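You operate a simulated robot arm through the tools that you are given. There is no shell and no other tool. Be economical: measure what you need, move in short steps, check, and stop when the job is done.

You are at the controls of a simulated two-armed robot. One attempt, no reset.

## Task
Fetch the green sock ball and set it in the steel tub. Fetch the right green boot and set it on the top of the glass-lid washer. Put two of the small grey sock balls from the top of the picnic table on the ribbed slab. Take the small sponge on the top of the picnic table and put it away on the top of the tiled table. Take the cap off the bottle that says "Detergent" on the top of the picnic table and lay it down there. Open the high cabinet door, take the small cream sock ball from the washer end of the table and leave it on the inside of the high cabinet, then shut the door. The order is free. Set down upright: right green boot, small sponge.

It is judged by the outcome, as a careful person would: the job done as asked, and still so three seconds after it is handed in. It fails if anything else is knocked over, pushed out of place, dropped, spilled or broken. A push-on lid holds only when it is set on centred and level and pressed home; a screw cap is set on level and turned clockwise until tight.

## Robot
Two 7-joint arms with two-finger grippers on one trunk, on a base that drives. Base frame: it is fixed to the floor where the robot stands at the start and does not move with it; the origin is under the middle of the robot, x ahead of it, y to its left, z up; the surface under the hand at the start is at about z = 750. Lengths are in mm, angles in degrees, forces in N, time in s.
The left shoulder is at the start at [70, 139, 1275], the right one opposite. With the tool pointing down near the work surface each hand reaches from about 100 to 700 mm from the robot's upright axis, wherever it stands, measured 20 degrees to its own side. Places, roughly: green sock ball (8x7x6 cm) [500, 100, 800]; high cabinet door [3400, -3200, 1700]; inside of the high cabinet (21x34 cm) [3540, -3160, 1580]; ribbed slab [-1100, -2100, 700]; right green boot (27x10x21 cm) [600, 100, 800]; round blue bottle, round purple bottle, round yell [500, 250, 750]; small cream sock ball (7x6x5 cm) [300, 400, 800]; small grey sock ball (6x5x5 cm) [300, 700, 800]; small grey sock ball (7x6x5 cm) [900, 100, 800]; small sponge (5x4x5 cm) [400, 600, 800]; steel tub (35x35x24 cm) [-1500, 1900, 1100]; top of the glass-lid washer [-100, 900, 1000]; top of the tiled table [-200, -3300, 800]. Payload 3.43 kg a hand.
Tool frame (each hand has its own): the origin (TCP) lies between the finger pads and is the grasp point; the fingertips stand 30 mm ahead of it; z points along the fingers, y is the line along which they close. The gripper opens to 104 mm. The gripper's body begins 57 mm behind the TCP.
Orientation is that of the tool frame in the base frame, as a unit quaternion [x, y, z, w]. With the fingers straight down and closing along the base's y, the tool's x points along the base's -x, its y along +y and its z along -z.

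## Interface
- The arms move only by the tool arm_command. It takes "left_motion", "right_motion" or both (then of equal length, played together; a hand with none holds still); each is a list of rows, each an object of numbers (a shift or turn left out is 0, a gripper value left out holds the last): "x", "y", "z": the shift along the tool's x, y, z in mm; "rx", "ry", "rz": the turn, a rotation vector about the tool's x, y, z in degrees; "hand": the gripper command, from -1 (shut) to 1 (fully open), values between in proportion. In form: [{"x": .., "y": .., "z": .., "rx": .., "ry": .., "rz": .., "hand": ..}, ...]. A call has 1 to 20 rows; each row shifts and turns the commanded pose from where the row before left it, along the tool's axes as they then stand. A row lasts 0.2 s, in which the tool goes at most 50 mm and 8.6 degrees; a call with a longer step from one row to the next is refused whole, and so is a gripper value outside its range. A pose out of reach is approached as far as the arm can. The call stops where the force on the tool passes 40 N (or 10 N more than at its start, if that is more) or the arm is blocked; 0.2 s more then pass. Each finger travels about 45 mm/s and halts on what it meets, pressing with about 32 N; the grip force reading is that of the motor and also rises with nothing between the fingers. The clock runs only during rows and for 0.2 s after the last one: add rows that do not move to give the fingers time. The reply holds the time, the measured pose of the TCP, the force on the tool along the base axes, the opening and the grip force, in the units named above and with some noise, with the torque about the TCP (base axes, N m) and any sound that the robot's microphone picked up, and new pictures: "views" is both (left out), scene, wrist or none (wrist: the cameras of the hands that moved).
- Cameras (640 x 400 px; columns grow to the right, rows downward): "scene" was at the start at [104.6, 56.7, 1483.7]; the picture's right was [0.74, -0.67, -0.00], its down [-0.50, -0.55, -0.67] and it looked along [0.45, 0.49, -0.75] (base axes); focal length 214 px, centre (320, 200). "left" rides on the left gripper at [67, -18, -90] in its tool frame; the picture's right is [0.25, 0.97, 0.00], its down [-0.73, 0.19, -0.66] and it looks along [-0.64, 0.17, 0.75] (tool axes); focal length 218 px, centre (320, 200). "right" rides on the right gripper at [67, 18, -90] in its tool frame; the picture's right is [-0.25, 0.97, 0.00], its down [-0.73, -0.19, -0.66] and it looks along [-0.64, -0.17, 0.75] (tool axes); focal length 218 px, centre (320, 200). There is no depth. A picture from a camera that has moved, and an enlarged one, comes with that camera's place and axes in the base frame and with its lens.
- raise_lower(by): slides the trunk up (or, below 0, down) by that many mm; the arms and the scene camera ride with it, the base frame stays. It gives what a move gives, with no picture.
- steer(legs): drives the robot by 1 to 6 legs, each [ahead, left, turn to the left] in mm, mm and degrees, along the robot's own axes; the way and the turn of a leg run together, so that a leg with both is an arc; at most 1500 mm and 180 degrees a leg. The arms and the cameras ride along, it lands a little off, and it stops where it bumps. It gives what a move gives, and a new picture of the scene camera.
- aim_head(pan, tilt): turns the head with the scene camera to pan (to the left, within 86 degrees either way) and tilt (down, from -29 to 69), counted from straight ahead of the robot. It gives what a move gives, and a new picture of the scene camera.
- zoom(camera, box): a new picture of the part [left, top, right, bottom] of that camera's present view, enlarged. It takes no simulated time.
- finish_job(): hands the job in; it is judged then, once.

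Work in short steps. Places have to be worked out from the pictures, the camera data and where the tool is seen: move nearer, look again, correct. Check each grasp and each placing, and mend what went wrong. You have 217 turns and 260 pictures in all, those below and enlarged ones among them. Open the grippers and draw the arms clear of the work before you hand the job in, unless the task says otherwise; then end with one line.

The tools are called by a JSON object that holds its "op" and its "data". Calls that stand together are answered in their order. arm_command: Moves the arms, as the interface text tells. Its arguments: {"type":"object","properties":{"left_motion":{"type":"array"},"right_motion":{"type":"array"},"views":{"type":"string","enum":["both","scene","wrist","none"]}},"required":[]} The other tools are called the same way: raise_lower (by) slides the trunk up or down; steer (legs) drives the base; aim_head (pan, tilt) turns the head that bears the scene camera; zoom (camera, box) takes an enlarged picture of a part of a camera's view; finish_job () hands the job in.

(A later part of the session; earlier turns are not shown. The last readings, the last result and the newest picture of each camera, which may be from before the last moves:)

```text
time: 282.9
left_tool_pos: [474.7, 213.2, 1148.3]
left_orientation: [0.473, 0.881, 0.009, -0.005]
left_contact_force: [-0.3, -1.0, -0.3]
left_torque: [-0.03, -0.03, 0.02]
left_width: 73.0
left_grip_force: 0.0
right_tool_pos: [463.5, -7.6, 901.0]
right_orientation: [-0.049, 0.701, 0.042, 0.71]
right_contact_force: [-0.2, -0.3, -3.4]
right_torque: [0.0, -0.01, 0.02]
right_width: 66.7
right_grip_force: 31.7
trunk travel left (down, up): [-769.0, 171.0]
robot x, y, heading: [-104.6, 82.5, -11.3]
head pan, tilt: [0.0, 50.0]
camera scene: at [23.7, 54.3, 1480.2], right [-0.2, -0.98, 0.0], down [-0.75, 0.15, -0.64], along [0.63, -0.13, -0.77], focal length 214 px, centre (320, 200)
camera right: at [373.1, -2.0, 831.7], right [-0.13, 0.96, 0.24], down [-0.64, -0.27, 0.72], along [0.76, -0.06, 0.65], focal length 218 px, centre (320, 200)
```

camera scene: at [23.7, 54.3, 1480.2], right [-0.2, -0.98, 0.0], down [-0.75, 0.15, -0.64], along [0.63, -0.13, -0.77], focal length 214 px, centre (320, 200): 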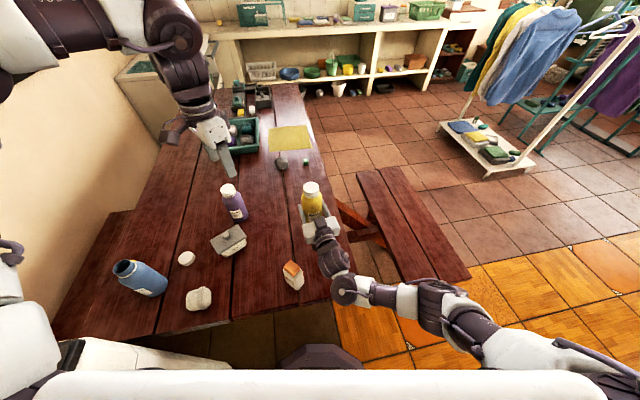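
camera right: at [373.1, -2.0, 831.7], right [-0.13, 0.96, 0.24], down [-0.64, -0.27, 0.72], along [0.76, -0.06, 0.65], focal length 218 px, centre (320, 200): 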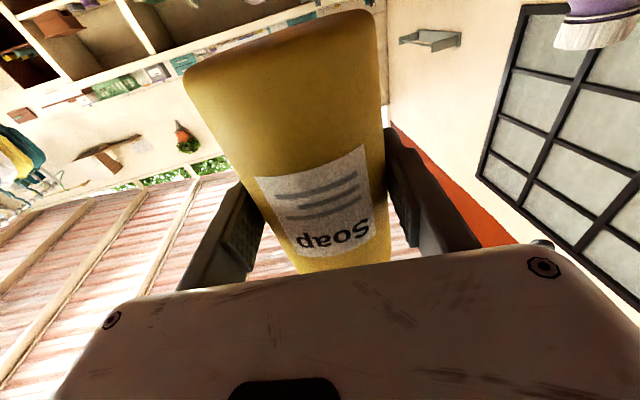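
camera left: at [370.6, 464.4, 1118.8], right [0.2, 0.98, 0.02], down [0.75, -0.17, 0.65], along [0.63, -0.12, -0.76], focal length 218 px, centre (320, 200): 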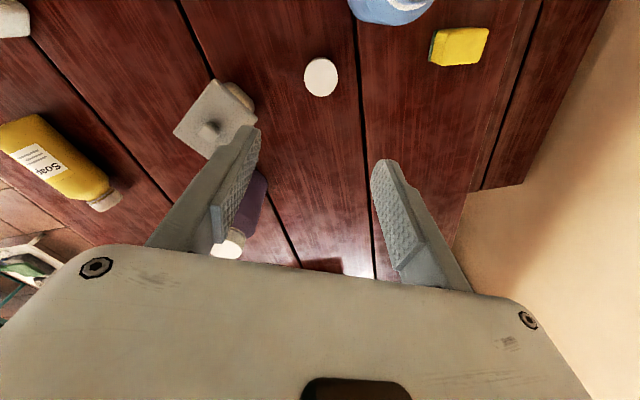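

Upright, but the wrist camera hangs below the hand and would hit the table. I lay the bottle back, and regrip nearer its shoulder.

{"op": "arm_command", "data": {"right_motion": [{"ry": 8.2}, {"ry": 8.2}, {"ry": 8.2}, {"ry": 8.2}, {"ry": 8.2}, {"ry": 8.2}, {"ry": 8.2}, {"ry": 8.2}, {"ry": 8.2}, {"ry": 8.2}, {"ry": 8}, {"z": 40}, {"z": 40}, {"z": 25}, {"z": 5}, {"z": 3}], "views": "none"}}

```text
time: 286.3
left_tool_pos: [474.6, 212.6, 1148.0]
left_orientation: [0.473, 0.881, 0.009, -0.005]
left_contact_force: [-1.4, -0.7, -0.1]
left_torque: [-0.01, -0.01, -0.01]
left_width: 72.9
left_grip_force: 0.0
right_tool_pos: [465.9, -8.2, 787.6]
right_orientation: [-0.065, 0.998, -0.004, 0.007]
right_contact_force: [-0.7, -1.1, 1.5]
right_torque: [-0.11, 0.4, 0.08]
right_width: 66.6
right_grip_force: 31.2
trunk travel left (down, up): [-769.0, 171.0]
robot x, y, heading: [-102.4, 78.8, -11.5]
head pan, tilt: [0.0, 50.0]
```

On the table again. Open, slide 40 mm toward the cap, regrip, lift and view.

{"op": "arm_command", "data": {"right_motion": [{"hand": 1}, {"hand": 1}, {"hand": 1}, {"x": -20}, {"x": -20}, {"hand": -1}, {"hand": -1}, {"hand": -1}, {"hand": -1}, {"z": -30}, {"z": -40}, {"z": -40}], "views": "wrist"}}

```text
time: 288.9
left_tool_pos: [476.6, 213.6, 1147.9]
left_orientation: [0.473, 0.881, 0.009, -0.005]
left_contact_force: [-0.4, 0.1, 0.3]
left_torque: [-0.02, -0.03, 0.0]
left_width: 72.9
left_grip_force: 0.1
right_tool_pos: [499.2, -1.9, 898.3]
right_orientation: [-0.065, 0.998, -0.005, 0.006]
right_contact_force: [0.2, 0.3, -4.0]
right_torque: [0.01, -0.17, -0.01]
right_width: 65.3
right_grip_force: 32.3
right hand out of reach, approached as far as the arm can: row 5
trunk travel left (down, up): [-769.0, 171.0]
robot x, y, heading: [-102.2, 82.2, -11.5]
head pan, tilt: [0.0, 50.0]
camera right: at [429.6, 9.1, 987.2], right [0.12, 0.99, -0.01], down [0.74, -0.09, 0.67], along [0.66, -0.09, -0.75], focal length 218 px, centre (320, 200)
```

right: 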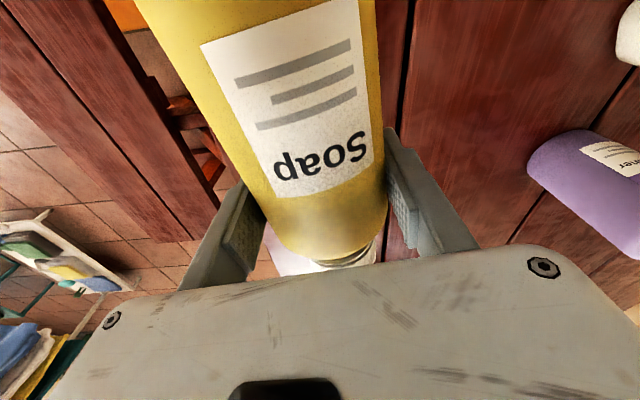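

Now held ~99 mm from its base. Rotate forward 82° again, then look.

{"op": "arm_command", "data": {"right_motion": [{"ry": -8.2}, {"ry": -8.2}, {"ry": -8.2}, {"ry": -8.2}, {"ry": -8.2}, {"ry": -8.2}, {"ry": -8.2}, {"ry": -8.2}, {"ry": -8.2}, {"ry": -8.2}], "views": "none"}}

{"op": "arm_command", "data": {"right_motion": [{"z": -25, "y": -12}, {"z": -30, "y": -12}, {"z": -30, "y": -10}, {"z": -30}], "views": "scene"}}

```text
time: 291.1
left_tool_pos: [475.5, 212.3, 1148.2]
left_orientation: [0.473, 0.881, 0.009, -0.005]
left_contact_force: [-0.1, 0.1, -0.4]
left_torque: [0.03, 0.03, -0.03]
left_width: 72.9
left_grip_force: 0.0
right_tool_pos: [499.7, -3.2, 899.0]
right_orientation: [-0.051, 0.749, 0.039, 0.659]
right_contact_force: [-0.9, 0.6, -4.8]
right_torque: [0.0, -0.02, 0.0]
right_width: 65.2
right_grip_force: 32.1
trunk travel left (down, up): [-769.0, 171.0]
robot x, y, heading: [-106.5, 74.9, -11.6]
head pan, tilt: [0.0, 50.0]
```

```text
time: 292.1
left_tool_pos: [474.4, 213.1, 1148.6]
left_orientation: [0.473, 0.881, 0.009, -0.004]
left_contact_force: [-0.5, 0.0, -0.4]
left_torque: [0.01, 0.02, -0.03]
left_width: 72.8
left_grip_force: 0.2
right_tool_pos: [389.6, -50.9, 916.5]
right_orientation: [-0.052, 0.749, 0.04, 0.66]
right_contact_force: [-0.6, 1.2, -3.6]
right_torque: [-0.04, 0.02, 0.02]
right_width: 65.2
right_grip_force: 32.4
trunk travel left (down, up): [-769.0, 171.0]
robot x, y, heading: [-102.8, 86.7, -11.3]
head pan, tilt: [0.0, 50.0]
camera scene: at [21.6, 53.7, 1480.4], right [-0.2, -0.98, 0.0], down [-0.75, 0.15, -0.64], along [0.63, -0.13, -0.77], focal length 214 px, centre (320, 200)
```

scene: 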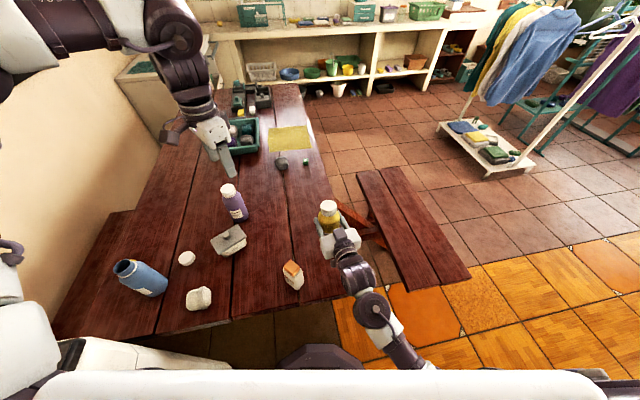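

Over the original spot nearly. Shift back 18 and lower until the base touches.

{"op": "arm_command", "data": {"right_motion": [{"z": -16, "x": 10}, {"x": 15, "z": 2}, {"x": 12, "z": 2}, {"x": 8, "z": 1}, {"x": 4}, {"x": 4}, {"x": 3}, {"x": 3}, {"x": 3}, {"x": 3}, {"x": 3}], "views": "both"}}

```text
time: 294.5
left_tool_pos: [472.1, 213.2, 1150.1]
left_orientation: [0.474, 0.881, 0.008, -0.004]
left_contact_force: [-0.2, -0.2, -1.0]
left_torque: [-0.01, 0.02, -0.05]
left_width: 72.8
left_grip_force: 0.2
right_tool_pos: [371.7, -53.4, 853.9]
right_orientation: [-0.051, 0.744, 0.04, 0.665]
right_contact_force: [-2.6, -2.2, 26.8]
right_torque: [-0.1, -0.4, -0.03]
right_width: 64.9
right_grip_force: 32.9
trunk travel left (down, up): [-769.0, 171.0]
robot x, y, heading: [-102.5, 79.7, -11.4]
head pan, tilt: [0.0, 50.0]
camera scene: at [18.9, 54.5, 1481.1], right [-0.2, -0.98, 0.0], down [-0.75, 0.15, -0.65], along [0.63, -0.13, -0.76], focal length 214 px, centre (320, 200)
camera right: at [273.5, -48.2, 797.6], right [-0.1, 0.97, 0.24], down [-0.54, -0.26, 0.8], along [0.83, -0.05, 0.55], focal length 218 px, centre (320, 200)
```

scene: 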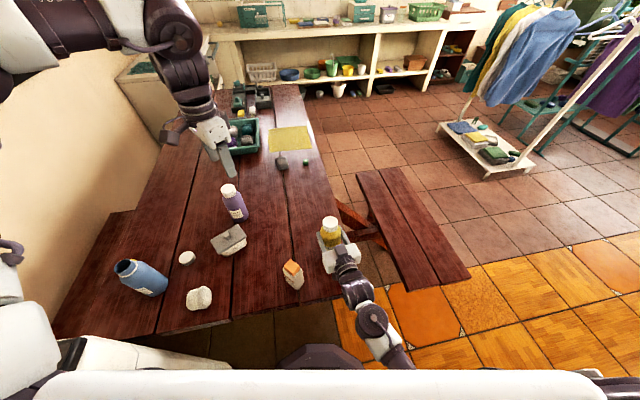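
right: 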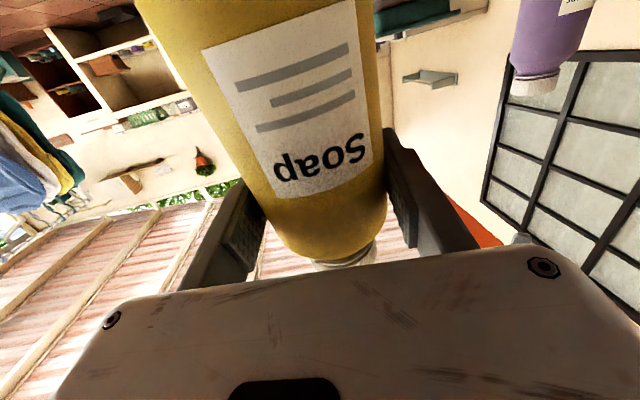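

Base touched its edge; straighten 6° more with slight lift, then settle.

{"op": "arm_command", "data": {"right_motion": [{"x": -4}, {"ry": -6}, {"x": 2}, {"x": 2}, {"x": 2}], "views": "none"}}

```text
time: 295.7
left_tool_pos: [470.7, 213.7, 1151.0]
left_orientation: [0.473, 0.881, 0.008, -0.003]
left_contact_force: [0.3, -0.1, 0.4]
left_torque: [0.01, 0.0, 0.0]
left_width: 72.9
left_grip_force: 0.0
right_tool_pos: [370.9, -53.0, 850.6]
right_orientation: [-0.05, 0.71, 0.043, 0.701]
right_contact_force: [-7.7, -0.9, 26.5]
right_torque: [0.18, -0.01, 0.03]
right_width: 65.2
right_grip_force: 32.0
trunk travel left (down, up): [-769.0, 171.0]
robot x, y, heading: [-101.8, 83.0, -11.4]
head pan, tilt: [0.0, 50.0]
```

Upright and pressed on the table. Release slowly and back off along the hand's axis.

{"op": "arm_command", "data": {"right_motion": [{"x": -1.5}, {"hand": 0.3}, {"hand": 0.4}, {"hand": 0.7}, {"hand": 1}, {"hand": 1}, {"z": -20}, {"z": -30}, {"z": -30}, {"z": -30}], "views": "both"}}

```text
time: 297.9
left_tool_pos: [474.1, 212.2, 1149.2]
left_orientation: [0.474, 0.881, 0.009, -0.005]
left_contact_force: [0.7, -0.5, 0.6]
left_torque: [0.01, -0.01, 0.0]
left_width: 72.8
left_grip_force: 0.1
right_tool_pos: [261.5, -68.9, 850.6]
right_orientation: [-0.051, 0.713, 0.043, 0.698]
right_contact_force: [-0.5, 0.0, -0.2]
right_torque: [0.02, -0.03, 0.01]
right_width: 104.0
right_grip_force: 0.1
trunk travel left (down, up): [-769.0, 171.0]
robot x, y, heading: [-103.2, 80.8, -11.4]
head pan, tilt: [0.0, 50.0]
camera scene: at [21.6, 53.7, 1480.3], right [-0.2, -0.98, 0.0], down [-0.75, 0.15, -0.64], along [0.63, -0.13, -0.77], focal length 214 px, centre (320, 200)
camera right: at [169.9, -62.6, 785.1], right [-0.12, 0.96, 0.24], down [-0.61, -0.27, 0.75], along [0.78, -0.06, 0.62], focal length 218 px, centre (320, 200)
```

scene: 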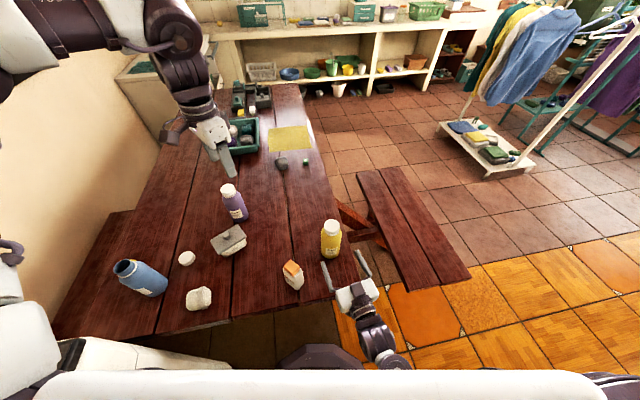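
right: 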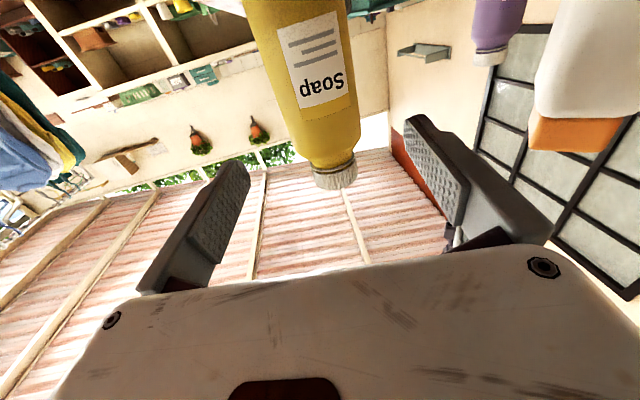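

Soap bottle stands again near its original place. Raise the trunk and both hands, untilting the right.

{"op": "raise_lower", "data": {"by": 150}}

{"op": "arm_command", "data": {"right_motion": [{"x": -30}, {"x": -30}, {"ry": 8.2}, {"ry": 8.2}, {"ry": 8.2}, {"ry": 8.2}, {"ry": 8.2}, {"ry": 8.2}, {"ry": 8.2}, {"ry": 8.2}, {"ry": 8.2}, {"ry": 8.2}, {"ry": 6.5}], "left_motion": [{"z": -30, "x": 20}, {"z": -30, "x": 20}, {"z": -30, "x": 20}, {"x": 20}, {}, {}, {}, {}, {}, {}, {}, {}, {}], "views": "none"}}

```text
time: 299.7
left_tool_pos: [475.1, 213.6, 1298.5]
left_orientation: [0.473, 0.881, 0.008, -0.005]
left_contact_force: [-0.1, -0.8, 0.2]
left_torque: [0.03, 0.0, 0.0]
left_width: 73.0
left_grip_force: 0.0
right_tool_pos: [263.0, -68.1, 1001.3]
right_orientation: [-0.05, 0.714, 0.043, 0.697]
right_contact_force: [-0.2, -0.9, 0.8]
right_torque: [0.04, 0.01, 0.03]
right_width: 104.0
right_grip_force: 0.0
trunk travel left (down, up): [-919.0, 21.0]
robot x, y, heading: [-104.8, 76.8, -11.3]
head pan, tilt: [0.0, 50.0]
```

```text
time: 301.5
left_tool_pos: [429.3, 276.6, 1388.2]
left_orientation: [0.473, 0.881, 0.01, -0.005]
left_contact_force: [0.8, -1.6, 0.5]
left_torque: [-0.02, -0.02, 0.01]
left_width: 72.8
left_grip_force: 0.0
right_tool_pos: [249.9, -93.9, 1044.5]
right_orientation: [-0.112, 0.917, -0.011, 0.383]
right_contact_force: [-0.1, 0.2, 0.5]
right_torque: [0.02, 0.0, 0.03]
right_width: 104.1
right_grip_force: 0.1
right hand out of reach, approached as far as the arm can: row 8, 9
trunk travel left (down, up): [-919.0, 21.0]
robot x, y, heading: [-106.2, 80.7, -11.7]
head pan, tilt: [0.0, 50.0]
stopped in row 9 (right hand): the arm was blocked; the commanded pose is now the measured one
```

Right arm is too folded; move it forward 150 mm then finish untilting.

{"op": "arm_command", "data": {"right_motion": [{"z": 26, "x": -26}, {"z": 26, "x": -26}, {"z": 26, "x": -26}, {"z": 26, "x": -26}, {"ry": 8.2}, {"ry": 8.2}, {"ry": 8.2}, {"ry": 8.2}, {"ry": 8.2}, {"ry": 4.5}], "views": "none"}}

```text
time: 302.0
left_tool_pos: [433.0, 278.7, 1387.6]
left_orientation: [0.473, 0.881, 0.007, -0.005]
left_contact_force: [0.4, -0.1, -0.6]
left_torque: [0.01, 0.05, 0.0]
left_width: 72.9
left_grip_force: 0.1
right_tool_pos: [271.3, -139.8, 1017.1]
right_orientation: [-0.176, 0.918, -0.088, 0.343]
right_contact_force: [-0.3, -1.2, -0.2]
right_torque: [0.03, 0.0, 0.0]
right_width: 103.9
right_grip_force: 0.2
trunk travel left (down, up): [-919.0, 21.0]
robot x, y, heading: [-105.2, 77.5, -11.4]
head pan, tilt: [0.0, 50.0]
stopped in row 2 (right hand): the arm was blocked; the commanded pose is now the measured one
```

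Blocked again; look at the right arm.

{"op": "aim_head", "data": {"pan": -25, "tilt": 50}}

```text
time: 302.9
left_tool_pos: [430.4, 279.2, 1389.4]
left_orientation: [0.473, 0.881, 0.009, -0.005]
left_contact_force: [-0.1, -0.7, 0.3]
left_torque: [0.0, -0.03, -0.01]
left_width: 72.8
left_grip_force: 0.1
right_tool_pos: [268.5, -139.5, 1017.7]
right_orientation: [-0.177, 0.918, -0.087, 0.345]
right_contact_force: [0.4, 0.3, 0.2]
right_torque: [0.01, -0.01, -0.03]
right_width: 103.5
right_grip_force: 0.1
trunk travel left (down, up): [-919.0, 21.0]
robot x, y, heading: [-104.5, 79.3, -11.2]
head pan, tilt: [-25.0, 50.0]
camera scene: at [8.6, 23.5, 1630.3], right [-0.59, -0.81, 0.0], down [-0.62, 0.45, -0.64], along [0.52, -0.38, -0.77], focal length 214 px, centre (320, 200)
```

scene: 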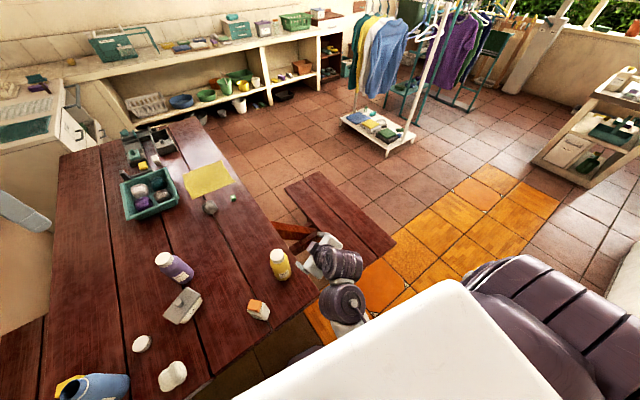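

The right arm is folded against the body; move it outward (+x, -y) away from the trunk.

{"op": "arm_command", "data": {"right_motion": [{"x": 3.5, "y": -34, "z": 10}, {"x": 3.5, "y": -34, "z": 10}, {"x": 3.5, "y": -34, "z": 10}, {"x": 3.5, "y": -34, "z": 10}, {"x": 3.5, "y": -34, "z": 10}, {"x": 3.5, "y": -34, "z": 10}], "views": "none"}}

{"op": "arm_command", "data": {"right_motion": [{"z": 30, "x": -20}, {"z": 30, "x": -20}, {"z": 30, "x": -20}, {"ry": 8}, {"ry": 8}, {"ry": 8}, {"ry": 8}, {"ry": 8}], "views": "none"}}

```text
time: 304.3
left_tool_pos: [431.0, 277.2, 1388.6]
left_orientation: [0.473, 0.881, 0.008, -0.007]
left_contact_force: [0.0, -0.6, -0.5]
left_torque: [0.01, 0.01, -0.01]
left_width: 72.9
left_grip_force: 0.1
right_tool_pos: [350.0, -333.1, 1018.8]
right_orientation: [-0.175, 0.919, -0.087, 0.343]
right_contact_force: [0.2, 0.0, 0.6]
right_torque: [0.0, -0.04, 0.01]
right_width: 103.9
right_grip_force: 0.0
right hand out of reach, approached as far as the arm can: row 1
trunk travel left (down, up): [-919.0, 21.0]
robot x, y, heading: [-105.4, 78.5, -11.5]
head pan, tilt: [-25.0, 50.0]
```

```text
time: 306.1
left_tool_pos: [432.2, 278.3, 1388.8]
left_orientation: [0.473, 0.881, 0.008, -0.006]
left_contact_force: [-0.2, 0.4, -0.9]
left_torque: [-0.01, -0.03, 0.0]
left_width: 72.7
left_grip_force: 0.0
right_tool_pos: [451.0, -315.3, 988.1]
right_orientation: [-0.136, 0.98, -0.143, 0.007]
right_contact_force: [0.1, -0.5, -0.5]
right_torque: [0.02, -0.01, 0.0]
right_width: 104.0
right_grip_force: 0.0
trunk travel left (down, up): [-919.0, 21.0]
robot x, y, heading: [-104.4, 79.6, -11.3]
head pan, tilt: [-25.0, 50.0]
```

Straighten the residual 16° tilt, raise, then drive to (10,100) heading 71°.

{"op": "arm_command", "data": {"right_motion": [{"rx": -8, "z": -30}, {"rx": -8, "ry": -1.4, "z": -30}, {"z": -40}], "views": "none"}}

{"op": "steer", "data": {"legs": [[108, 43, 0], [0, 0, 82]]}}

{"op": "zoom", "data": {"camera": "right", "box": [0, 0, 640, 400]}}

```text
time: 306.9
left_tool_pos: [430.5, 279.1, 1388.1]
left_orientation: [0.473, 0.881, 0.008, -0.005]
left_contact_force: [-1.0, 0.7, -0.1]
left_torque: [0.0, 0.0, -0.02]
left_width: 73.0
left_grip_force: 0.0
right_tool_pos: [446.9, -303.6, 1081.0]
right_orientation: [-0.136, 0.991, -0.002, -0.003]
right_contact_force: [0.6, -0.6, 0.1]
right_torque: [0.01, -0.02, -0.03]
right_width: 103.7
right_grip_force: 0.0
right hand out of reach, approached as far as the arm can: row 3
trunk travel left (down, up): [-919.0, 21.0]
robot x, y, heading: [-101.9, 80.6, -11.4]
head pan, tilt: [-25.0, 50.0]
```

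```text
time: 311.6
left_tool_pos: [-109.9, 657.7, 1388.8]
left_orientation: [-0.222, 0.975, 0.003, -0.01]
left_contact_force: [0.5, 0.1, 1.0]
left_torque: [-0.02, -0.03, -0.01]
left_width: 72.6
left_grip_force: 0.1
right_tool_pos: [467.6, 595.6, 1082.3]
right_orientation: [0.753, -0.658, 0.003, 0.0]
right_contact_force: [-0.5, -0.2, 0.0]
right_torque: [-0.01, -0.02, 0.0]
right_width: 103.8
right_grip_force: 0.1
trunk travel left (down, up): [-919.0, 21.0]
robot x, y, heading: [10.9, 104.1, 70.6]
head pan, tilt: [-25.0, 50.0]
camera scene: at [83.3, 202.5, 1630.2], right [0.71, -0.7, 0.0], down [-0.54, -0.55, -0.64], along [0.45, 0.46, -0.77], focal length 214 px, centre (320, 200)
```

scene: 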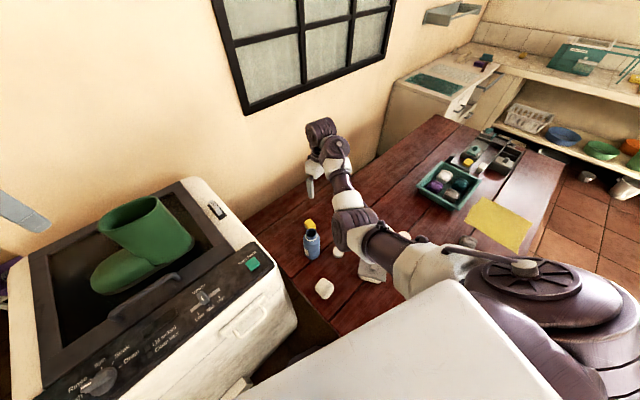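

```text
1.00 times, centred on (320, 200) of right (not enlarged: the box is as wide or as high as the picture)
camera zoom: at [459.1, 526.7, 1172.0], right [-0.99, 0.12, 0.0], down [0.09, 0.75, 0.66], along [0.08, 0.65, -0.76], focal length 218 px, centre (320, 200)
```

zoom: 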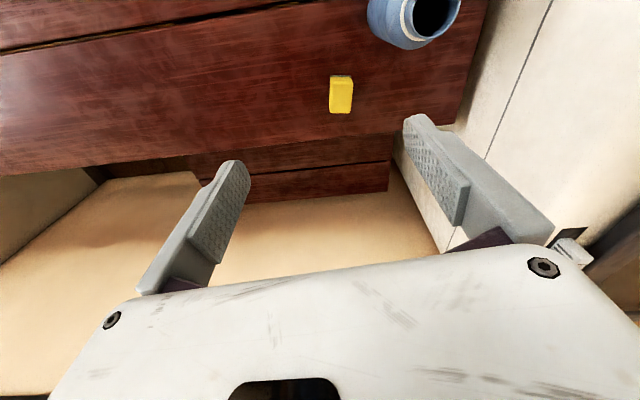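

The right hand is close to the sponge ([438,638]), so the right takes the sponge and the left the cream ball. Lower the trunk 100, align and descend to z≈880.

{"op": "raise_lower", "data": {"by": -100}}

{"op": "arm_command", "data": {"right_motion": [{"x": -24, "y": 12, "z": 10}, {"x": -24, "y": 12, "z": 20}, {"z": 35}, {"z": 35}], "views": "wrist"}}

```text
time: 313.0
left_tool_pos: [-110.9, 657.7, 1289.2]
left_orientation: [-0.221, 0.975, 0.003, -0.01]
left_contact_force: [-0.4, 0.3, -1.0]
left_torque: [-0.02, 0.02, -0.01]
left_width: 72.9
left_grip_force: 0.1
right_tool_pos: [468.1, 593.9, 981.6]
right_orientation: [0.753, -0.658, 0.002, 0.0]
right_contact_force: [0.5, 0.5, 0.4]
right_torque: [0.03, -0.01, -0.01]
right_width: 103.9
right_grip_force: 0.0
trunk travel left (down, up): [-819.0, 121.0]
robot x, y, heading: [8.7, 99.5, 70.5]
head pan, tilt: [-25.0, 50.0]
```

```text
time: 314.0
left_tool_pos: [-109.7, 658.7, 1288.0]
left_orientation: [-0.222, 0.975, 0.002, -0.009]
left_contact_force: [-0.4, 0.7, -1.2]
left_torque: [0.02, 0.03, -0.02]
left_width: 72.9
left_grip_force: 0.0
right_tool_pos: [437.6, 637.7, 882.5]
right_orientation: [0.752, -0.659, 0.003, -0.001]
right_contact_force: [-0.2, 0.1, -1.0]
right_torque: [0.02, -0.04, 0.01]
right_width: 103.9
right_grip_force: 0.1
trunk travel left (down, up): [-819.0, 121.0]
robot x, y, heading: [11.1, 98.6, 70.3]
head pan, tilt: [-25.0, 50.0]
camera right: at [428.8, 570.9, 971.2], right [-0.99, 0.12, 0.0], down [0.09, 0.75, 0.66], along [0.08, 0.65, -0.76], focal length 218 px, centre (320, 200)
```

right: 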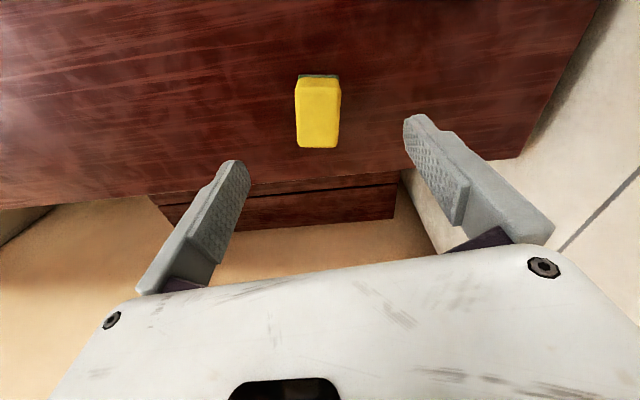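

Aligned above the sponge. Rotate -8° for bottle clearance, descend to 786, grip, lift.

{"op": "arm_command", "data": {"right_motion": [{"rz": -8}, {"z": 35}, {"z": 35}, {"z": 27}, {"hand": -1}, {"hand": -1}, {"hand": -1}, {"hand": -1}, {"hand": -1}, {"hand": -1}, {"z": -25}, {"z": -35}], "views": "wrist"}}

```text
time: 316.6
left_tool_pos: [-111.3, 656.8, 1289.0]
left_orientation: [-0.222, 0.975, 0.003, -0.009]
left_contact_force: [0.4, 0.6, -0.4]
left_torque: [0.03, 0.01, 0.0]
left_width: 72.7
left_grip_force: 0.1
right_tool_pos: [435.1, 628.6, 857.9]
right_orientation: [0.797, -0.604, 0.004, -0.001]
right_contact_force: [1.1, 0.5, -1.1]
right_torque: [0.02, 0.0, 0.04]
right_width: 34.6
right_grip_force: 32.0
right hand out of reach, approached as far as the arm can: row 4
trunk travel left (down, up): [-819.0, 121.0]
robot x, y, heading: [8.6, 102.1, 70.5]
head pan, tilt: [-25.0, 50.0]
camera right: at [436.8, 561.4, 948.0], right [-1.0, -0.02, -0.01], down [-0.02, 0.76, 0.65], along [-0.01, 0.65, -0.76], focal length 218 px, centre (320, 200)
```

right: 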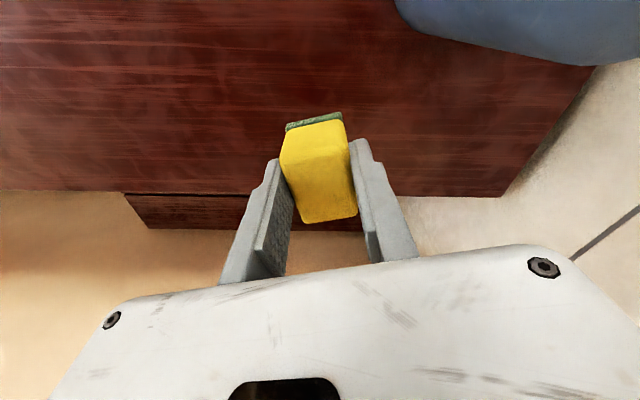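

Sponge held. Lift it, and turn to heading 20° for the left hand to take the cream ball.

{"op": "arm_command", "data": {"right_motion": [{"z": -40}, {"z": -40}, {"z": -40}, {"z": -40}, {"z": -40}], "left_motion": [{"hand": 1}, {"hand": 1}, {}, {}, {}], "views": "none"}}

{"op": "steer", "data": {"legs": [[0, 0, -52]]}}

{"op": "zoom", "data": {"camera": "left", "box": [0, 0, 640, 400]}}

```text
time: 317.8
left_tool_pos: [-109.6, 657.6, 1289.3]
left_orientation: [-0.221, 0.975, 0.004, -0.01]
left_contact_force: [0.3, -0.2, -1.1]
left_torque: [-0.03, 0.0, -0.01]
left_width: 104.0
left_grip_force: 0.0
right_tool_pos: [442.0, 647.4, 1054.4]
right_orientation: [0.797, -0.605, 0.003, 0.0]
right_contact_force: [0.0, -0.4, 0.0]
right_torque: [-0.03, -0.02, 0.01]
right_width: 34.4
right_grip_force: 31.8
right hand out of reach, approached as far as the arm can: row 4, 5
trunk travel left (down, up): [-819.0, 121.0]
robot x, y, heading: [11.2, 101.0, 70.7]
head pan, tilt: [-25.0, 50.0]
```

```text
time: 320.5
left_tool_pos: [376.2, 536.8, 1288.4]
left_orientation: [0.231, 0.973, 0.006, -0.007]
left_contact_force: [0.6, 0.0, -0.8]
left_torque: [-0.02, 0.01, -0.01]
left_width: 103.9
left_grip_force: 0.0
right_tool_pos: [706.1, 94.7, 1054.7]
right_orientation: [-0.447, 0.895, -0.002, -0.001]
right_contact_force: [0.3, 0.3, 0.1]
right_torque: [0.01, 0.0, -0.03]
right_width: 34.5
right_grip_force: 32.0
trunk travel left (down, up): [-819.0, 121.0]
robot x, y, heading: [12.9, 101.1, 18.0]
head pan, tilt: [-25.0, 50.0]
camera scene: at [136.3, 107.2, 1530.2], right [-0.12, -0.99, 0.0], down [-0.76, 0.09, -0.64], along [0.64, -0.08, -0.77], focal length 214 px, centre (320, 200)
```

scene: 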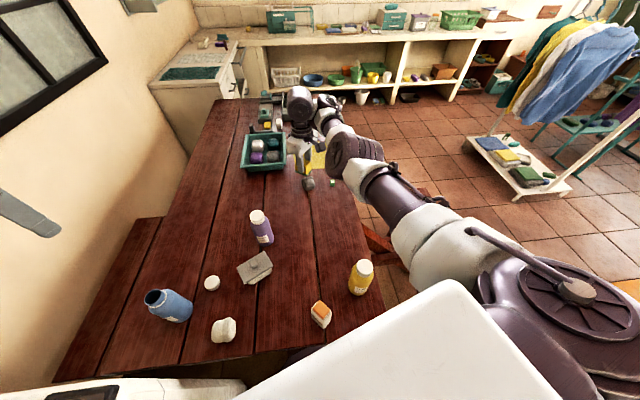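

```text
1.00 times, centred on (320, 200) of left (not enlarged: the box is as wide or as high as the picture)
camera zoom: at [309.2, 552.2, 1379.1], right [0.21, 0.98, 0.01], down [0.74, -0.17, 0.65], along [0.63, -0.13, -0.76], focal length 218 px, centre (320, 200)
```

zoom: 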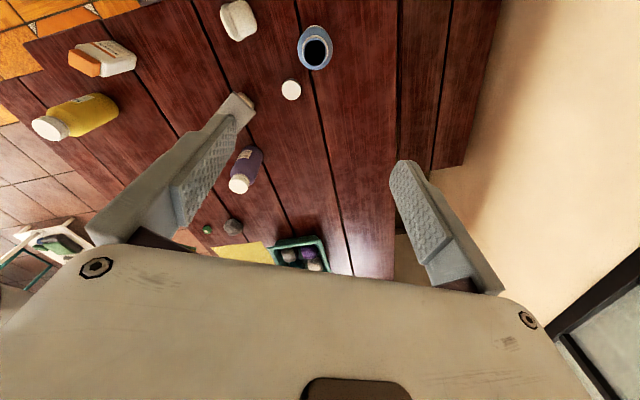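

Cream ball at [278,387]. Move the left above it at z≈890.

{"op": "arm_command", "data": {"left_motion": [{"x": 2, "y": -17.8, "z": 40}, {"x": 2, "y": -17.8, "z": 40}, {"x": 2, "y": -17.8, "z": 40}, {"x": 2, "y": -17.8, "z": 40}, {"x": 2, "y": -17.8, "z": 40}, {"x": 2, "y": -17.8, "z": 40}, {"x": 2, "y": -17.8, "z": 40}, {"x": 2, "y": -17.8, "z": 40}, {"x": 2, "y": -17.8, "z": 40}, {"x": 2, "y": -17.8, "z": 40}], "views": "wrist"}}

```text
time: 322.7
left_tool_pos: [275.5, 392.8, 886.6]
left_orientation: [0.231, 0.973, 0.006, -0.006]
left_contact_force: [1.1, 0.0, -0.1]
left_torque: [-0.02, -0.02, 0.04]
left_width: 103.9
left_grip_force: 0.0
right_tool_pos: [705.3, 93.3, 1055.4]
right_orientation: [-0.447, 0.895, -0.003, -0.002]
right_contact_force: [0.0, -0.4, -0.3]
right_torque: [-0.01, -0.05, 0.06]
right_width: 34.6
right_grip_force: 32.1
trunk travel left (down, up): [-819.0, 121.0]
robot x, y, heading: [9.3, 98.5, 18.0]
head pan, tilt: [-25.0, 50.0]
camera left: at [207.2, 407.5, 977.1], right [0.21, 0.98, 0.01], down [0.74, -0.17, 0.65], along [0.63, -0.13, -0.76], focal length 218 px, centre (320, 200)
```

left: 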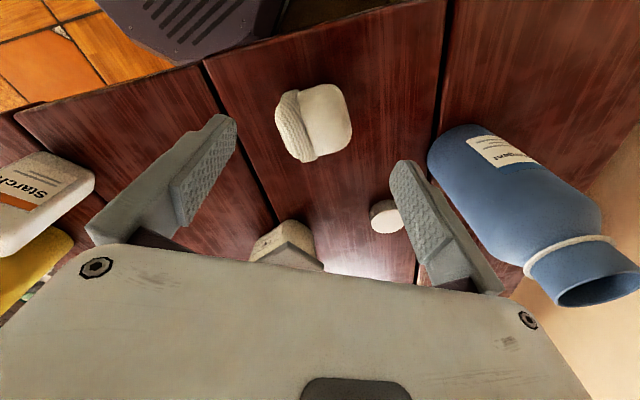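

Ball's long axis is along the closing direction; rotate clockwise 75° and correct 5 mm.

{"op": "arm_command", "data": {"left_motion": [{"x": -5, "y": -3, "rz": 8.4}, {"rz": 8.4}, {"rz": 8.4}, {"rz": 8.4}, {"rz": 8.4}, {"rz": 8.4}, {"rz": 8.4}, {"rz": 8.4}, {"rz": 8.4}], "views": "wrist"}}

```text
time: 324.7
left_tool_pos: [277.6, 388.8, 887.1]
left_orientation: [0.78, 0.626, 0.001, -0.01]
left_contact_force: [-0.1, 0.4, 0.5]
left_torque: [0.02, 0.01, -0.02]
left_width: 104.1
left_grip_force: 0.1
right_tool_pos: [705.5, 95.3, 1055.5]
right_orientation: [-0.447, 0.894, -0.003, -0.002]
right_contact_force: [0.7, -0.4, 0.5]
right_torque: [-0.01, 0.01, -0.01]
right_width: 34.6
right_grip_force: 32.5
trunk travel left (down, up): [-819.0, 121.0]
robot x, y, heading: [12.2, 99.2, 18.4]
head pan, tilt: [-25.0, 50.0]
camera left: at [275.3, 458.0, 978.1], right [1.0, 0.04, -0.01], down [0.04, -0.76, 0.64], along [0.02, -0.64, -0.76], focal length 218 px, centre (320, 200)
```

left: 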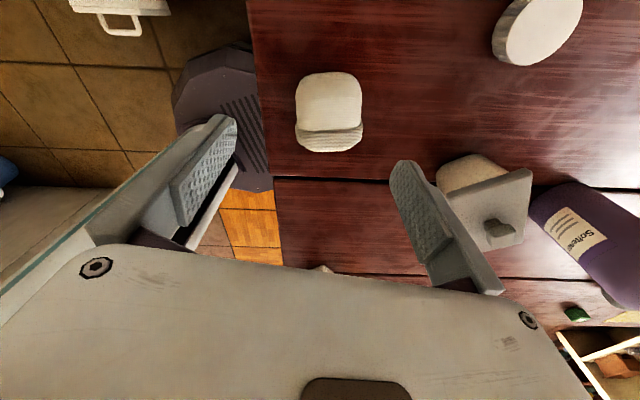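

Aligned; shift 7 mm, descend to ~783, grip, lift.

{"op": "arm_command", "data": {"left_motion": [{"y": 7, "z": 30}, {"z": 35}, {"z": 30}, {"z": 8}, {"hand": -1}, {"hand": -1}, {"hand": -1}, {"hand": -1}, {"hand": -1}, {"hand": -1}, {"z": -25}, {"z": -40}, {"z": -40}], "views": "wrist"}}

```text
time: 327.5
left_tool_pos: [285.4, 387.6, 890.4]
left_orientation: [0.779, 0.627, 0.001, -0.01]
left_contact_force: [0.4, -0.5, 0.5]
left_torque: [0.02, -0.02, 0.0]
left_width: 61.5
left_grip_force: 31.9
right_tool_pos: [706.5, 92.5, 1054.4]
right_orientation: [-0.447, 0.894, -0.002, -0.002]
right_contact_force: [0.3, 0.4, -0.2]
right_torque: [0.01, 0.01, 0.02]
right_width: 34.2
right_grip_force: 32.1
trunk travel left (down, up): [-819.0, 121.0]
robot x, y, heading: [7.4, 101.8, 18.1]
head pan, tilt: [-25.0, 50.0]
camera left: at [282.4, 456.3, 981.0], right [1.0, 0.04, -0.01], down [0.04, -0.76, 0.64], along [0.02, -0.64, -0.77], focal length 218 px, centre (320, 200)
```

left: 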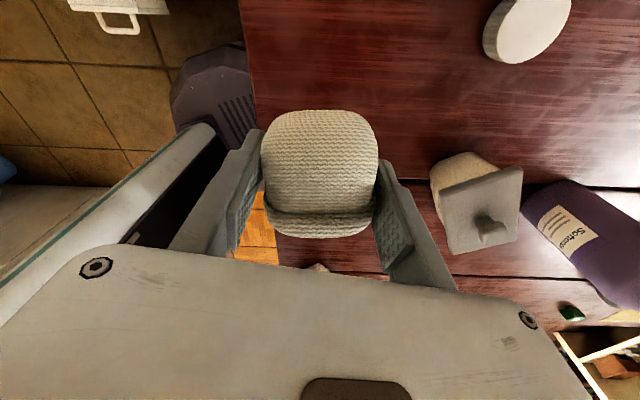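

Cream ball held. Lift the left high, back off, turn to face -y and drive down the corridor toward the tiled table.

{"op": "arm_command", "data": {"left_motion": [{"z": -40}, {"z": -40}, {"z": -40}, {"z": -40}, {"z": -40}, {"z": -40}, {"z": -40}, {"z": -40}], "views": "none"}}

{"op": "aim_head", "data": {"pan": 0, "tilt": 35}}

{"op": "steer", "data": {"legs": [[-110, 0, 0], [0, 0, -108], [300, -120, 0], [900, 0, 0], [950, 0, 0]]}}

```text
time: 329.3
left_tool_pos: [285.8, 381.1, 1210.4]
left_orientation: [0.78, 0.626, 0.001, -0.01]
left_contact_force: [-0.4, 0.1, -0.4]
left_torque: [0.06, -0.01, 0.01]
left_width: 60.9
left_grip_force: 31.7
right_tool_pos: [705.6, 93.9, 1055.7]
right_orientation: [-0.447, 0.894, -0.002, -0.001]
right_contact_force: [0.6, 0.0, -0.7]
right_torque: [0.01, -0.03, -0.02]
right_width: 34.7
right_grip_force: 31.9
trunk travel left (down, up): [-819.0, 121.0]
robot x, y, heading: [7.7, 101.4, 18.0]
head pan, tilt: [-25.0, 50.0]
```

```text
time: 330.2
left_tool_pos: [287.7, 382.5, 1209.9]
left_orientation: [0.78, 0.626, 0.001, -0.009]
left_contact_force: [-0.7, 0.2, -0.5]
left_torque: [-0.02, -0.01, -0.03]
left_width: 60.6
left_grip_force: 32.5
right_tool_pos: [706.3, 94.4, 1054.1]
right_orientation: [-0.447, 0.894, -0.003, -0.001]
right_contact_force: [-0.1, 0.2, -0.3]
right_torque: [0.04, -0.01, 0.0]
right_width: 34.5
right_grip_force: 31.7
trunk travel left (down, up): [-819.0, 121.0]
robot x, y, heading: [9.3, 100.7, 18.4]
head pan, tilt: [0.0, 35.0]
camera scene: at [144.2, 143.5, 1551.8], right [0.31, -0.95, 0.0], down [-0.55, -0.18, -0.82], along [0.78, 0.25, -0.57], focal length 214 px, centre (320, 200)
```

scene: 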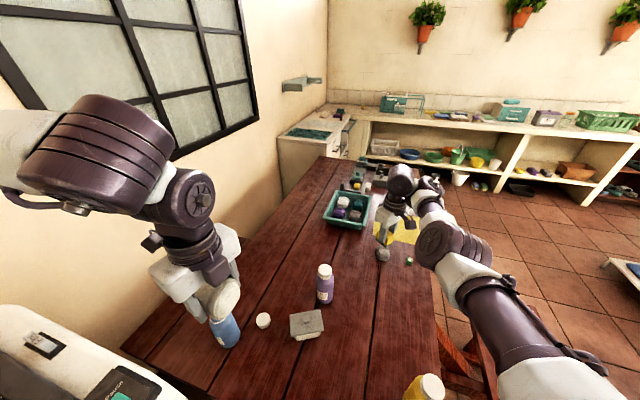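

```text
time: 346.6
left_tool_pos: [-40.2, -2426.4, 1209.8]
left_orientation: [0.964, -0.265, 0.009, -0.004]
left_contact_force: [-0.6, 0.8, 0.2]
left_torque: [-0.04, -0.02, -0.02]
left_width: 56.7
left_grip_force: 31.9
right_tool_pos: [-443.9, -2732.6, 1055.3]
right_orientation: [0.463, 0.887, -0.001, -0.002]
right_contact_force: [-0.4, -0.4, -0.3]
right_torque: [0.0, 0.0, 0.0]
right_width: 34.5
right_grip_force: 32.1
trunk travel left (down, up): [-819.0, 121.0]
robot x, y, heading: [-218.3, -2076.5, -90.1]
head pan, tilt: [0.0, 35.0]
camera scene: at [-218.4, -2215.6, 1552.0], right [-1.0, 0.0, 0.0], down [0.0, 0.57, -0.82], along [0.0, -0.82, -0.57], focal length 214 px, centre (320, 200)
```

scene: 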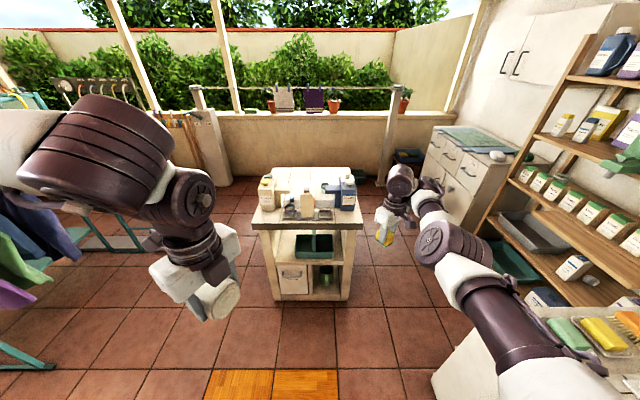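

The tiled table is ahead (x -450..135, front edge y≈-3066). Zoom to see free space on top.

{"op": "zoom", "data": {"camera": "scene", "box": [240, 150, 380, 240]}}

```text
4.44 times, centred on (310, 195) of scene
camera zoom: at [-218.4, -2215.6, 1552.0], right [-1.0, 0.0, 0.0], down [0.0, 0.57, -0.82], along [0.0, -0.82, -0.57], focal length 953 px, centre (364, 222)
```

zoom: 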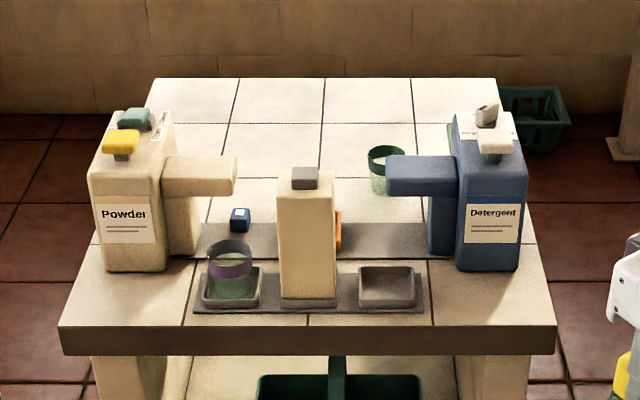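

Free spot at the front right: ≈[-370,-3130]. Drive so the right hand comes above it.

{"op": "steer", "data": {"legs": [[415, 74, 0]]}}

{"op": "zoom", "data": {"camera": "right", "box": [0, 0, 640, 400]}}

```text
time: 349.2
left_tool_pos: [33.5, -2843.0, 1210.3]
left_orientation: [0.964, -0.264, 0.008, -0.005]
left_contact_force: [-0.5, 0.2, -1.0]
left_torque: [-0.01, -0.01, 0.03]
left_width: 56.2
left_grip_force: 32.0
right_tool_pos: [-371.5, -3149.2, 1055.2]
right_orientation: [0.463, 0.887, -0.001, -0.003]
right_contact_force: [-0.8, 0.0, 1.1]
right_torque: [-0.05, 0.04, 0.03]
right_width: 34.3
right_grip_force: 31.9
trunk travel left (down, up): [-819.0, 121.0]
robot x, y, heading: [-147.1, -2491.9, -90.5]
head pan, tilt: [0.0, 35.0]
camera scene: at [-145.1, -2631.2, 1552.1], right [-1.0, 0.0, 0.0], down [0.0, 0.57, -0.82], along [0.0, -0.82, -0.57], focal length 214 px, centre (320, 200)
```

scene: 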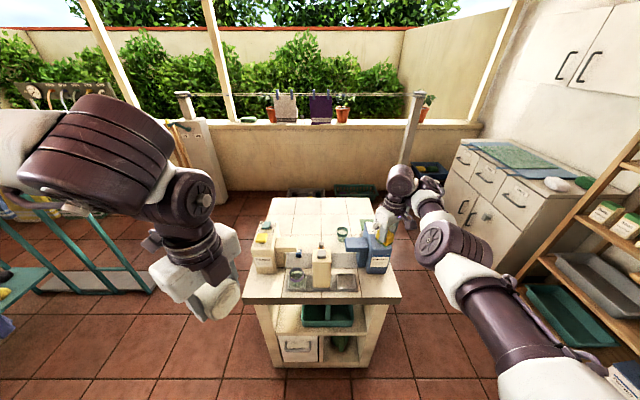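

```text
1.00 times, centred on (320, 200) of right (not enlarged: the box is as wide or as high as the picture)
camera zoom: at [-394.9, -3083.3, 1145.3], right [0.94, 0.35, 0.0], down [0.26, -0.71, 0.66], along [0.22, -0.62, -0.76], focal length 218 px, centre (320, 200)
```

zoom: 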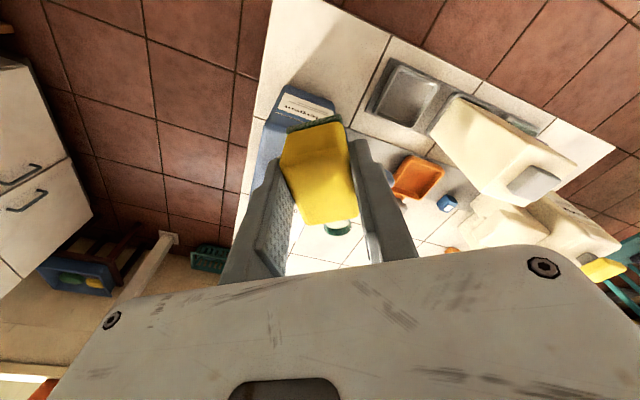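

The free area is x -440..-295, y -3157..-3074 in front of the blue dispenser. Rotate +35° so the body is parallel to it, shift to [-368,-3110].

{"op": "arm_command", "data": {"right_motion": [{"rz": 8}, {"rz": 8}, {"rz": 8}, {"rz": 8}, {"rz": 3}, {"x": 20, "y": 2}, {"x": 19, "y": 2}, {"z": 40}], "views": "wrist"}}

```text
time: 351.0
left_tool_pos: [33.9, -2844.3, 1209.8]
left_orientation: [0.965, -0.264, 0.008, -0.005]
left_contact_force: [-0.1, 0.1, -0.1]
left_torque: [0.03, -0.01, -0.01]
left_width: 56.2
left_grip_force: 31.7
right_tool_pos: [-368.7, -3149.1, 1009.7]
right_orientation: [0.707, 0.707, 0.0, -0.002]
right_contact_force: [-0.4, 0.0, -0.5]
right_torque: [0.0, 0.0, -0.03]
right_width: 34.4
right_grip_force: 31.7
right hand out of reach, approached as far as the arm can: row 6, 7
trunk travel left (down, up): [-819.0, 121.0]
robot x, y, heading: [-146.1, -2494.4, -90.1]
head pan, tilt: [0.0, 35.0]
camera right: at [-351.7, -3081.7, 1098.5], right [0.97, -0.25, 0.0], down [-0.19, -0.73, 0.66], along [-0.17, -0.63, -0.75], focal length 218 px, centre (320, 200)
```

right: 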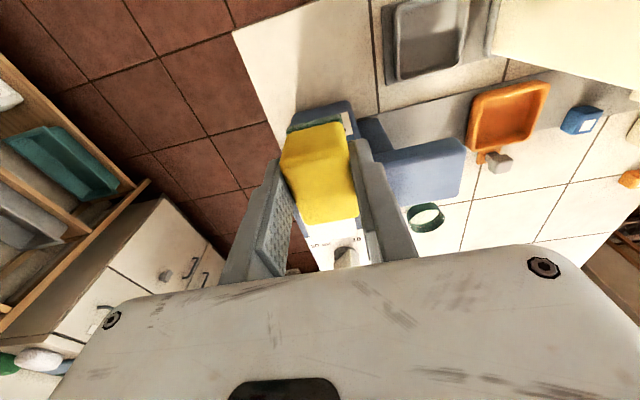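

The arm can't retract here, so back the base 38 mm instead and look.

{"op": "steer", "data": {"legs": [[-39, 0, 0]]}}

{"op": "arm_command", "data": {"right_motion": [{"z": 30}, {"z": 30}], "views": "wrist"}}

```text
time: 351.9
left_tool_pos: [33.5, -2812.5, 1206.3]
left_orientation: [0.965, -0.264, 0.008, -0.008]
left_contact_force: [0.0, -1.0, -1.2]
left_torque: [0.04, -0.01, -0.04]
left_width: 56.1
left_grip_force: 32.4
right_tool_pos: [-369.4, -3117.3, 1003.9]
right_orientation: [0.708, 0.706, 0.001, -0.005]
right_contact_force: [-0.4, -0.3, -0.9]
right_torque: [0.03, 0.03, 0.01]
right_width: 34.6
right_grip_force: 32.0
trunk travel left (down, up): [-819.0, 121.0]
robot x, y, heading: [-147.3, -2449.6, -90.3]
head pan, tilt: [0.0, 35.0]
camera scene: at [-144.8, -2604.5, 1550.7], right [-1.0, 0.0, 0.0], down [0.0, 0.58, -0.81], along [0.0, -0.81, -0.58], focal length 214 px, centre (320, 200)
```

scene: 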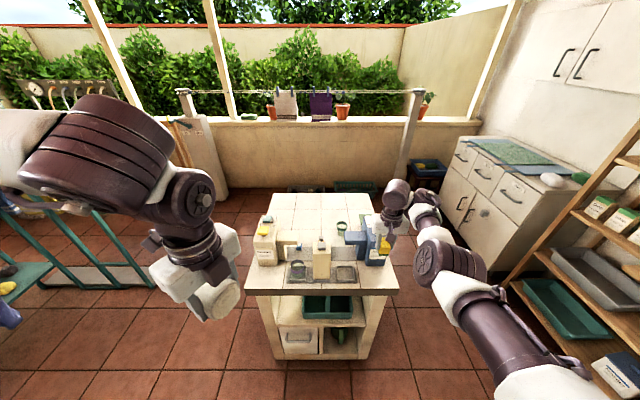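

```text
time: 352.5
left_tool_pos: [33.2, -2809.2, 1208.0]
left_orientation: [0.965, -0.263, 0.007, -0.007]
left_contact_force: [0.3, 0.0, -1.1]
left_torque: [0.01, -0.03, -0.02]
left_width: 56.1
left_grip_force: 31.6
right_tool_pos: [-369.6, -3112.5, 947.1]
right_orientation: [0.708, 0.706, 0.0, -0.004]
right_contact_force: [0.2, 0.1, -0.5]
right_torque: [0.03, -0.04, 0.01]
right_width: 34.5
right_grip_force: 32.5
trunk travel left (down, up): [-819.0, 121.0]
robot x, y, heading: [-149.2, -2451.0, -90.4]
head pan, tilt: [0.0, 35.0]
camera right: at [-351.6, -3044.6, 1036.4], right [0.97, -0.25, -0.01], down [-0.19, -0.73, 0.65], along [-0.17, -0.63, -0.76], focal length 218 px, centre (320, 200)
```

right: 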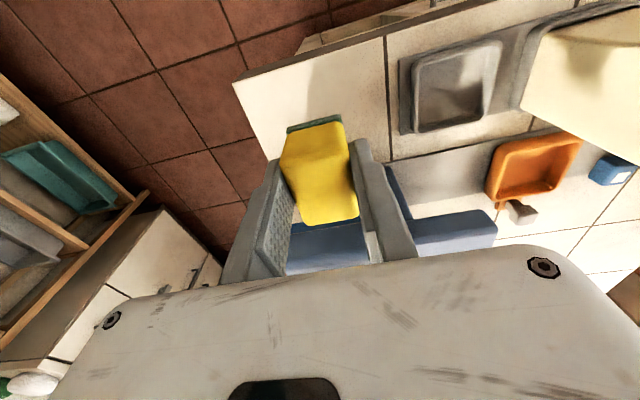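

Clear space beneath. Descend to the table.

{"op": "arm_command", "data": {"right_motion": [{"z": 30}, {"z": 30}, {"z": 20}, {"z": 6}, {"z": 5}, {"z": 5}, {"z": 5}, {"z": 4}, {"z": 4}], "views": "wrist"}}

```text
time: 354.5
left_tool_pos: [35.1, -2800.2, 1211.8]
left_orientation: [0.964, -0.264, 0.008, -0.004]
left_contact_force: [0.2, 0.0, 0.2]
left_torque: [0.02, 0.0, 0.0]
left_width: 56.3
left_grip_force: 32.1
right_tool_pos: [-371.2, -3109.9, 847.1]
right_orientation: [0.709, 0.706, -0.005, 0.001]
right_contact_force: [-3.1, 1.9, 30.5]
right_torque: [0.55, -0.09, 0.01]
right_width: 34.5
right_grip_force: 32.4
trunk travel left (down, up): [-819.0, 121.0]
robot x, y, heading: [-145.7, -2451.7, -89.9]
head pan, tilt: [0.0, 35.0]
camera right: at [-351.7, -3041.2, 935.9], right [0.97, -0.26, 0.0], down [-0.19, -0.72, 0.66], along [-0.17, -0.64, -0.75], focal length 218 px, centre (320, 200)
```

right: 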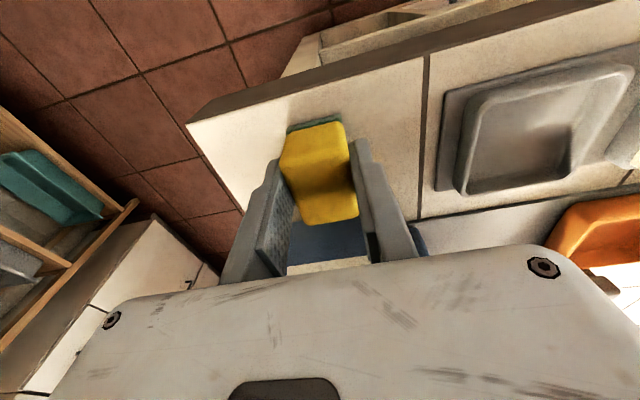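

Contact as expected. Ease, open to ~60 mm, and rise straight up.

{"op": "arm_command", "data": {"right_motion": [{"z": -2}, {"hand": -0.1}, {"hand": 0.1}, {"hand": 0.2}, {"z": -15}, {"z": -30}, {"z": -40}, {"z": -40}, {"z": -40}, {"z": -40}], "views": "wrist"}}

```text
time: 356.7
left_tool_pos: [32.6, -2804.9, 1208.4]
left_orientation: [0.965, -0.264, 0.009, -0.005]
left_contact_force: [-0.8, -0.3, -1.0]
left_torque: [-0.02, 0.02, -0.04]
left_width: 56.2
left_grip_force: 32.0
right_tool_pos: [-374.3, -3111.3, 1039.9]
right_orientation: [0.708, 0.707, -0.002, -0.004]
right_contact_force: [0.0, 0.6, -0.1]
right_torque: [-0.05, -0.04, -0.03]
right_width: 62.5
right_grip_force: 0.0
right hand out of reach, approached as far as the arm can: row 10
trunk travel left (down, up): [-819.0, 121.0]
robot x, y, heading: [-146.1, -2450.5, -90.3]
head pan, tilt: [0.0, 35.0]
camera right: at [-356.1, -3043.8, 1128.8], right [0.97, -0.25, -0.01], down [-0.19, -0.73, 0.66], along [-0.17, -0.63, -0.76], focal length 218 px, centre (320, 200)
```

right: 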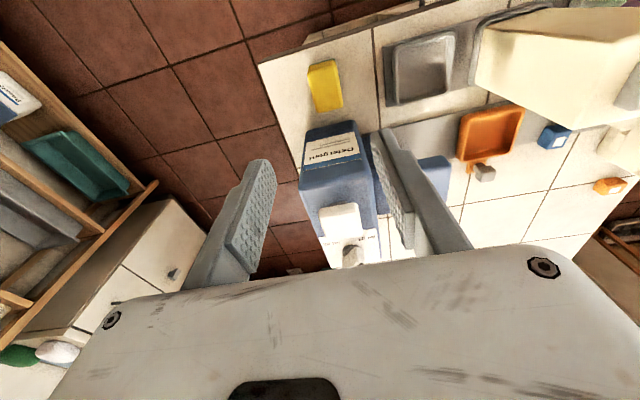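

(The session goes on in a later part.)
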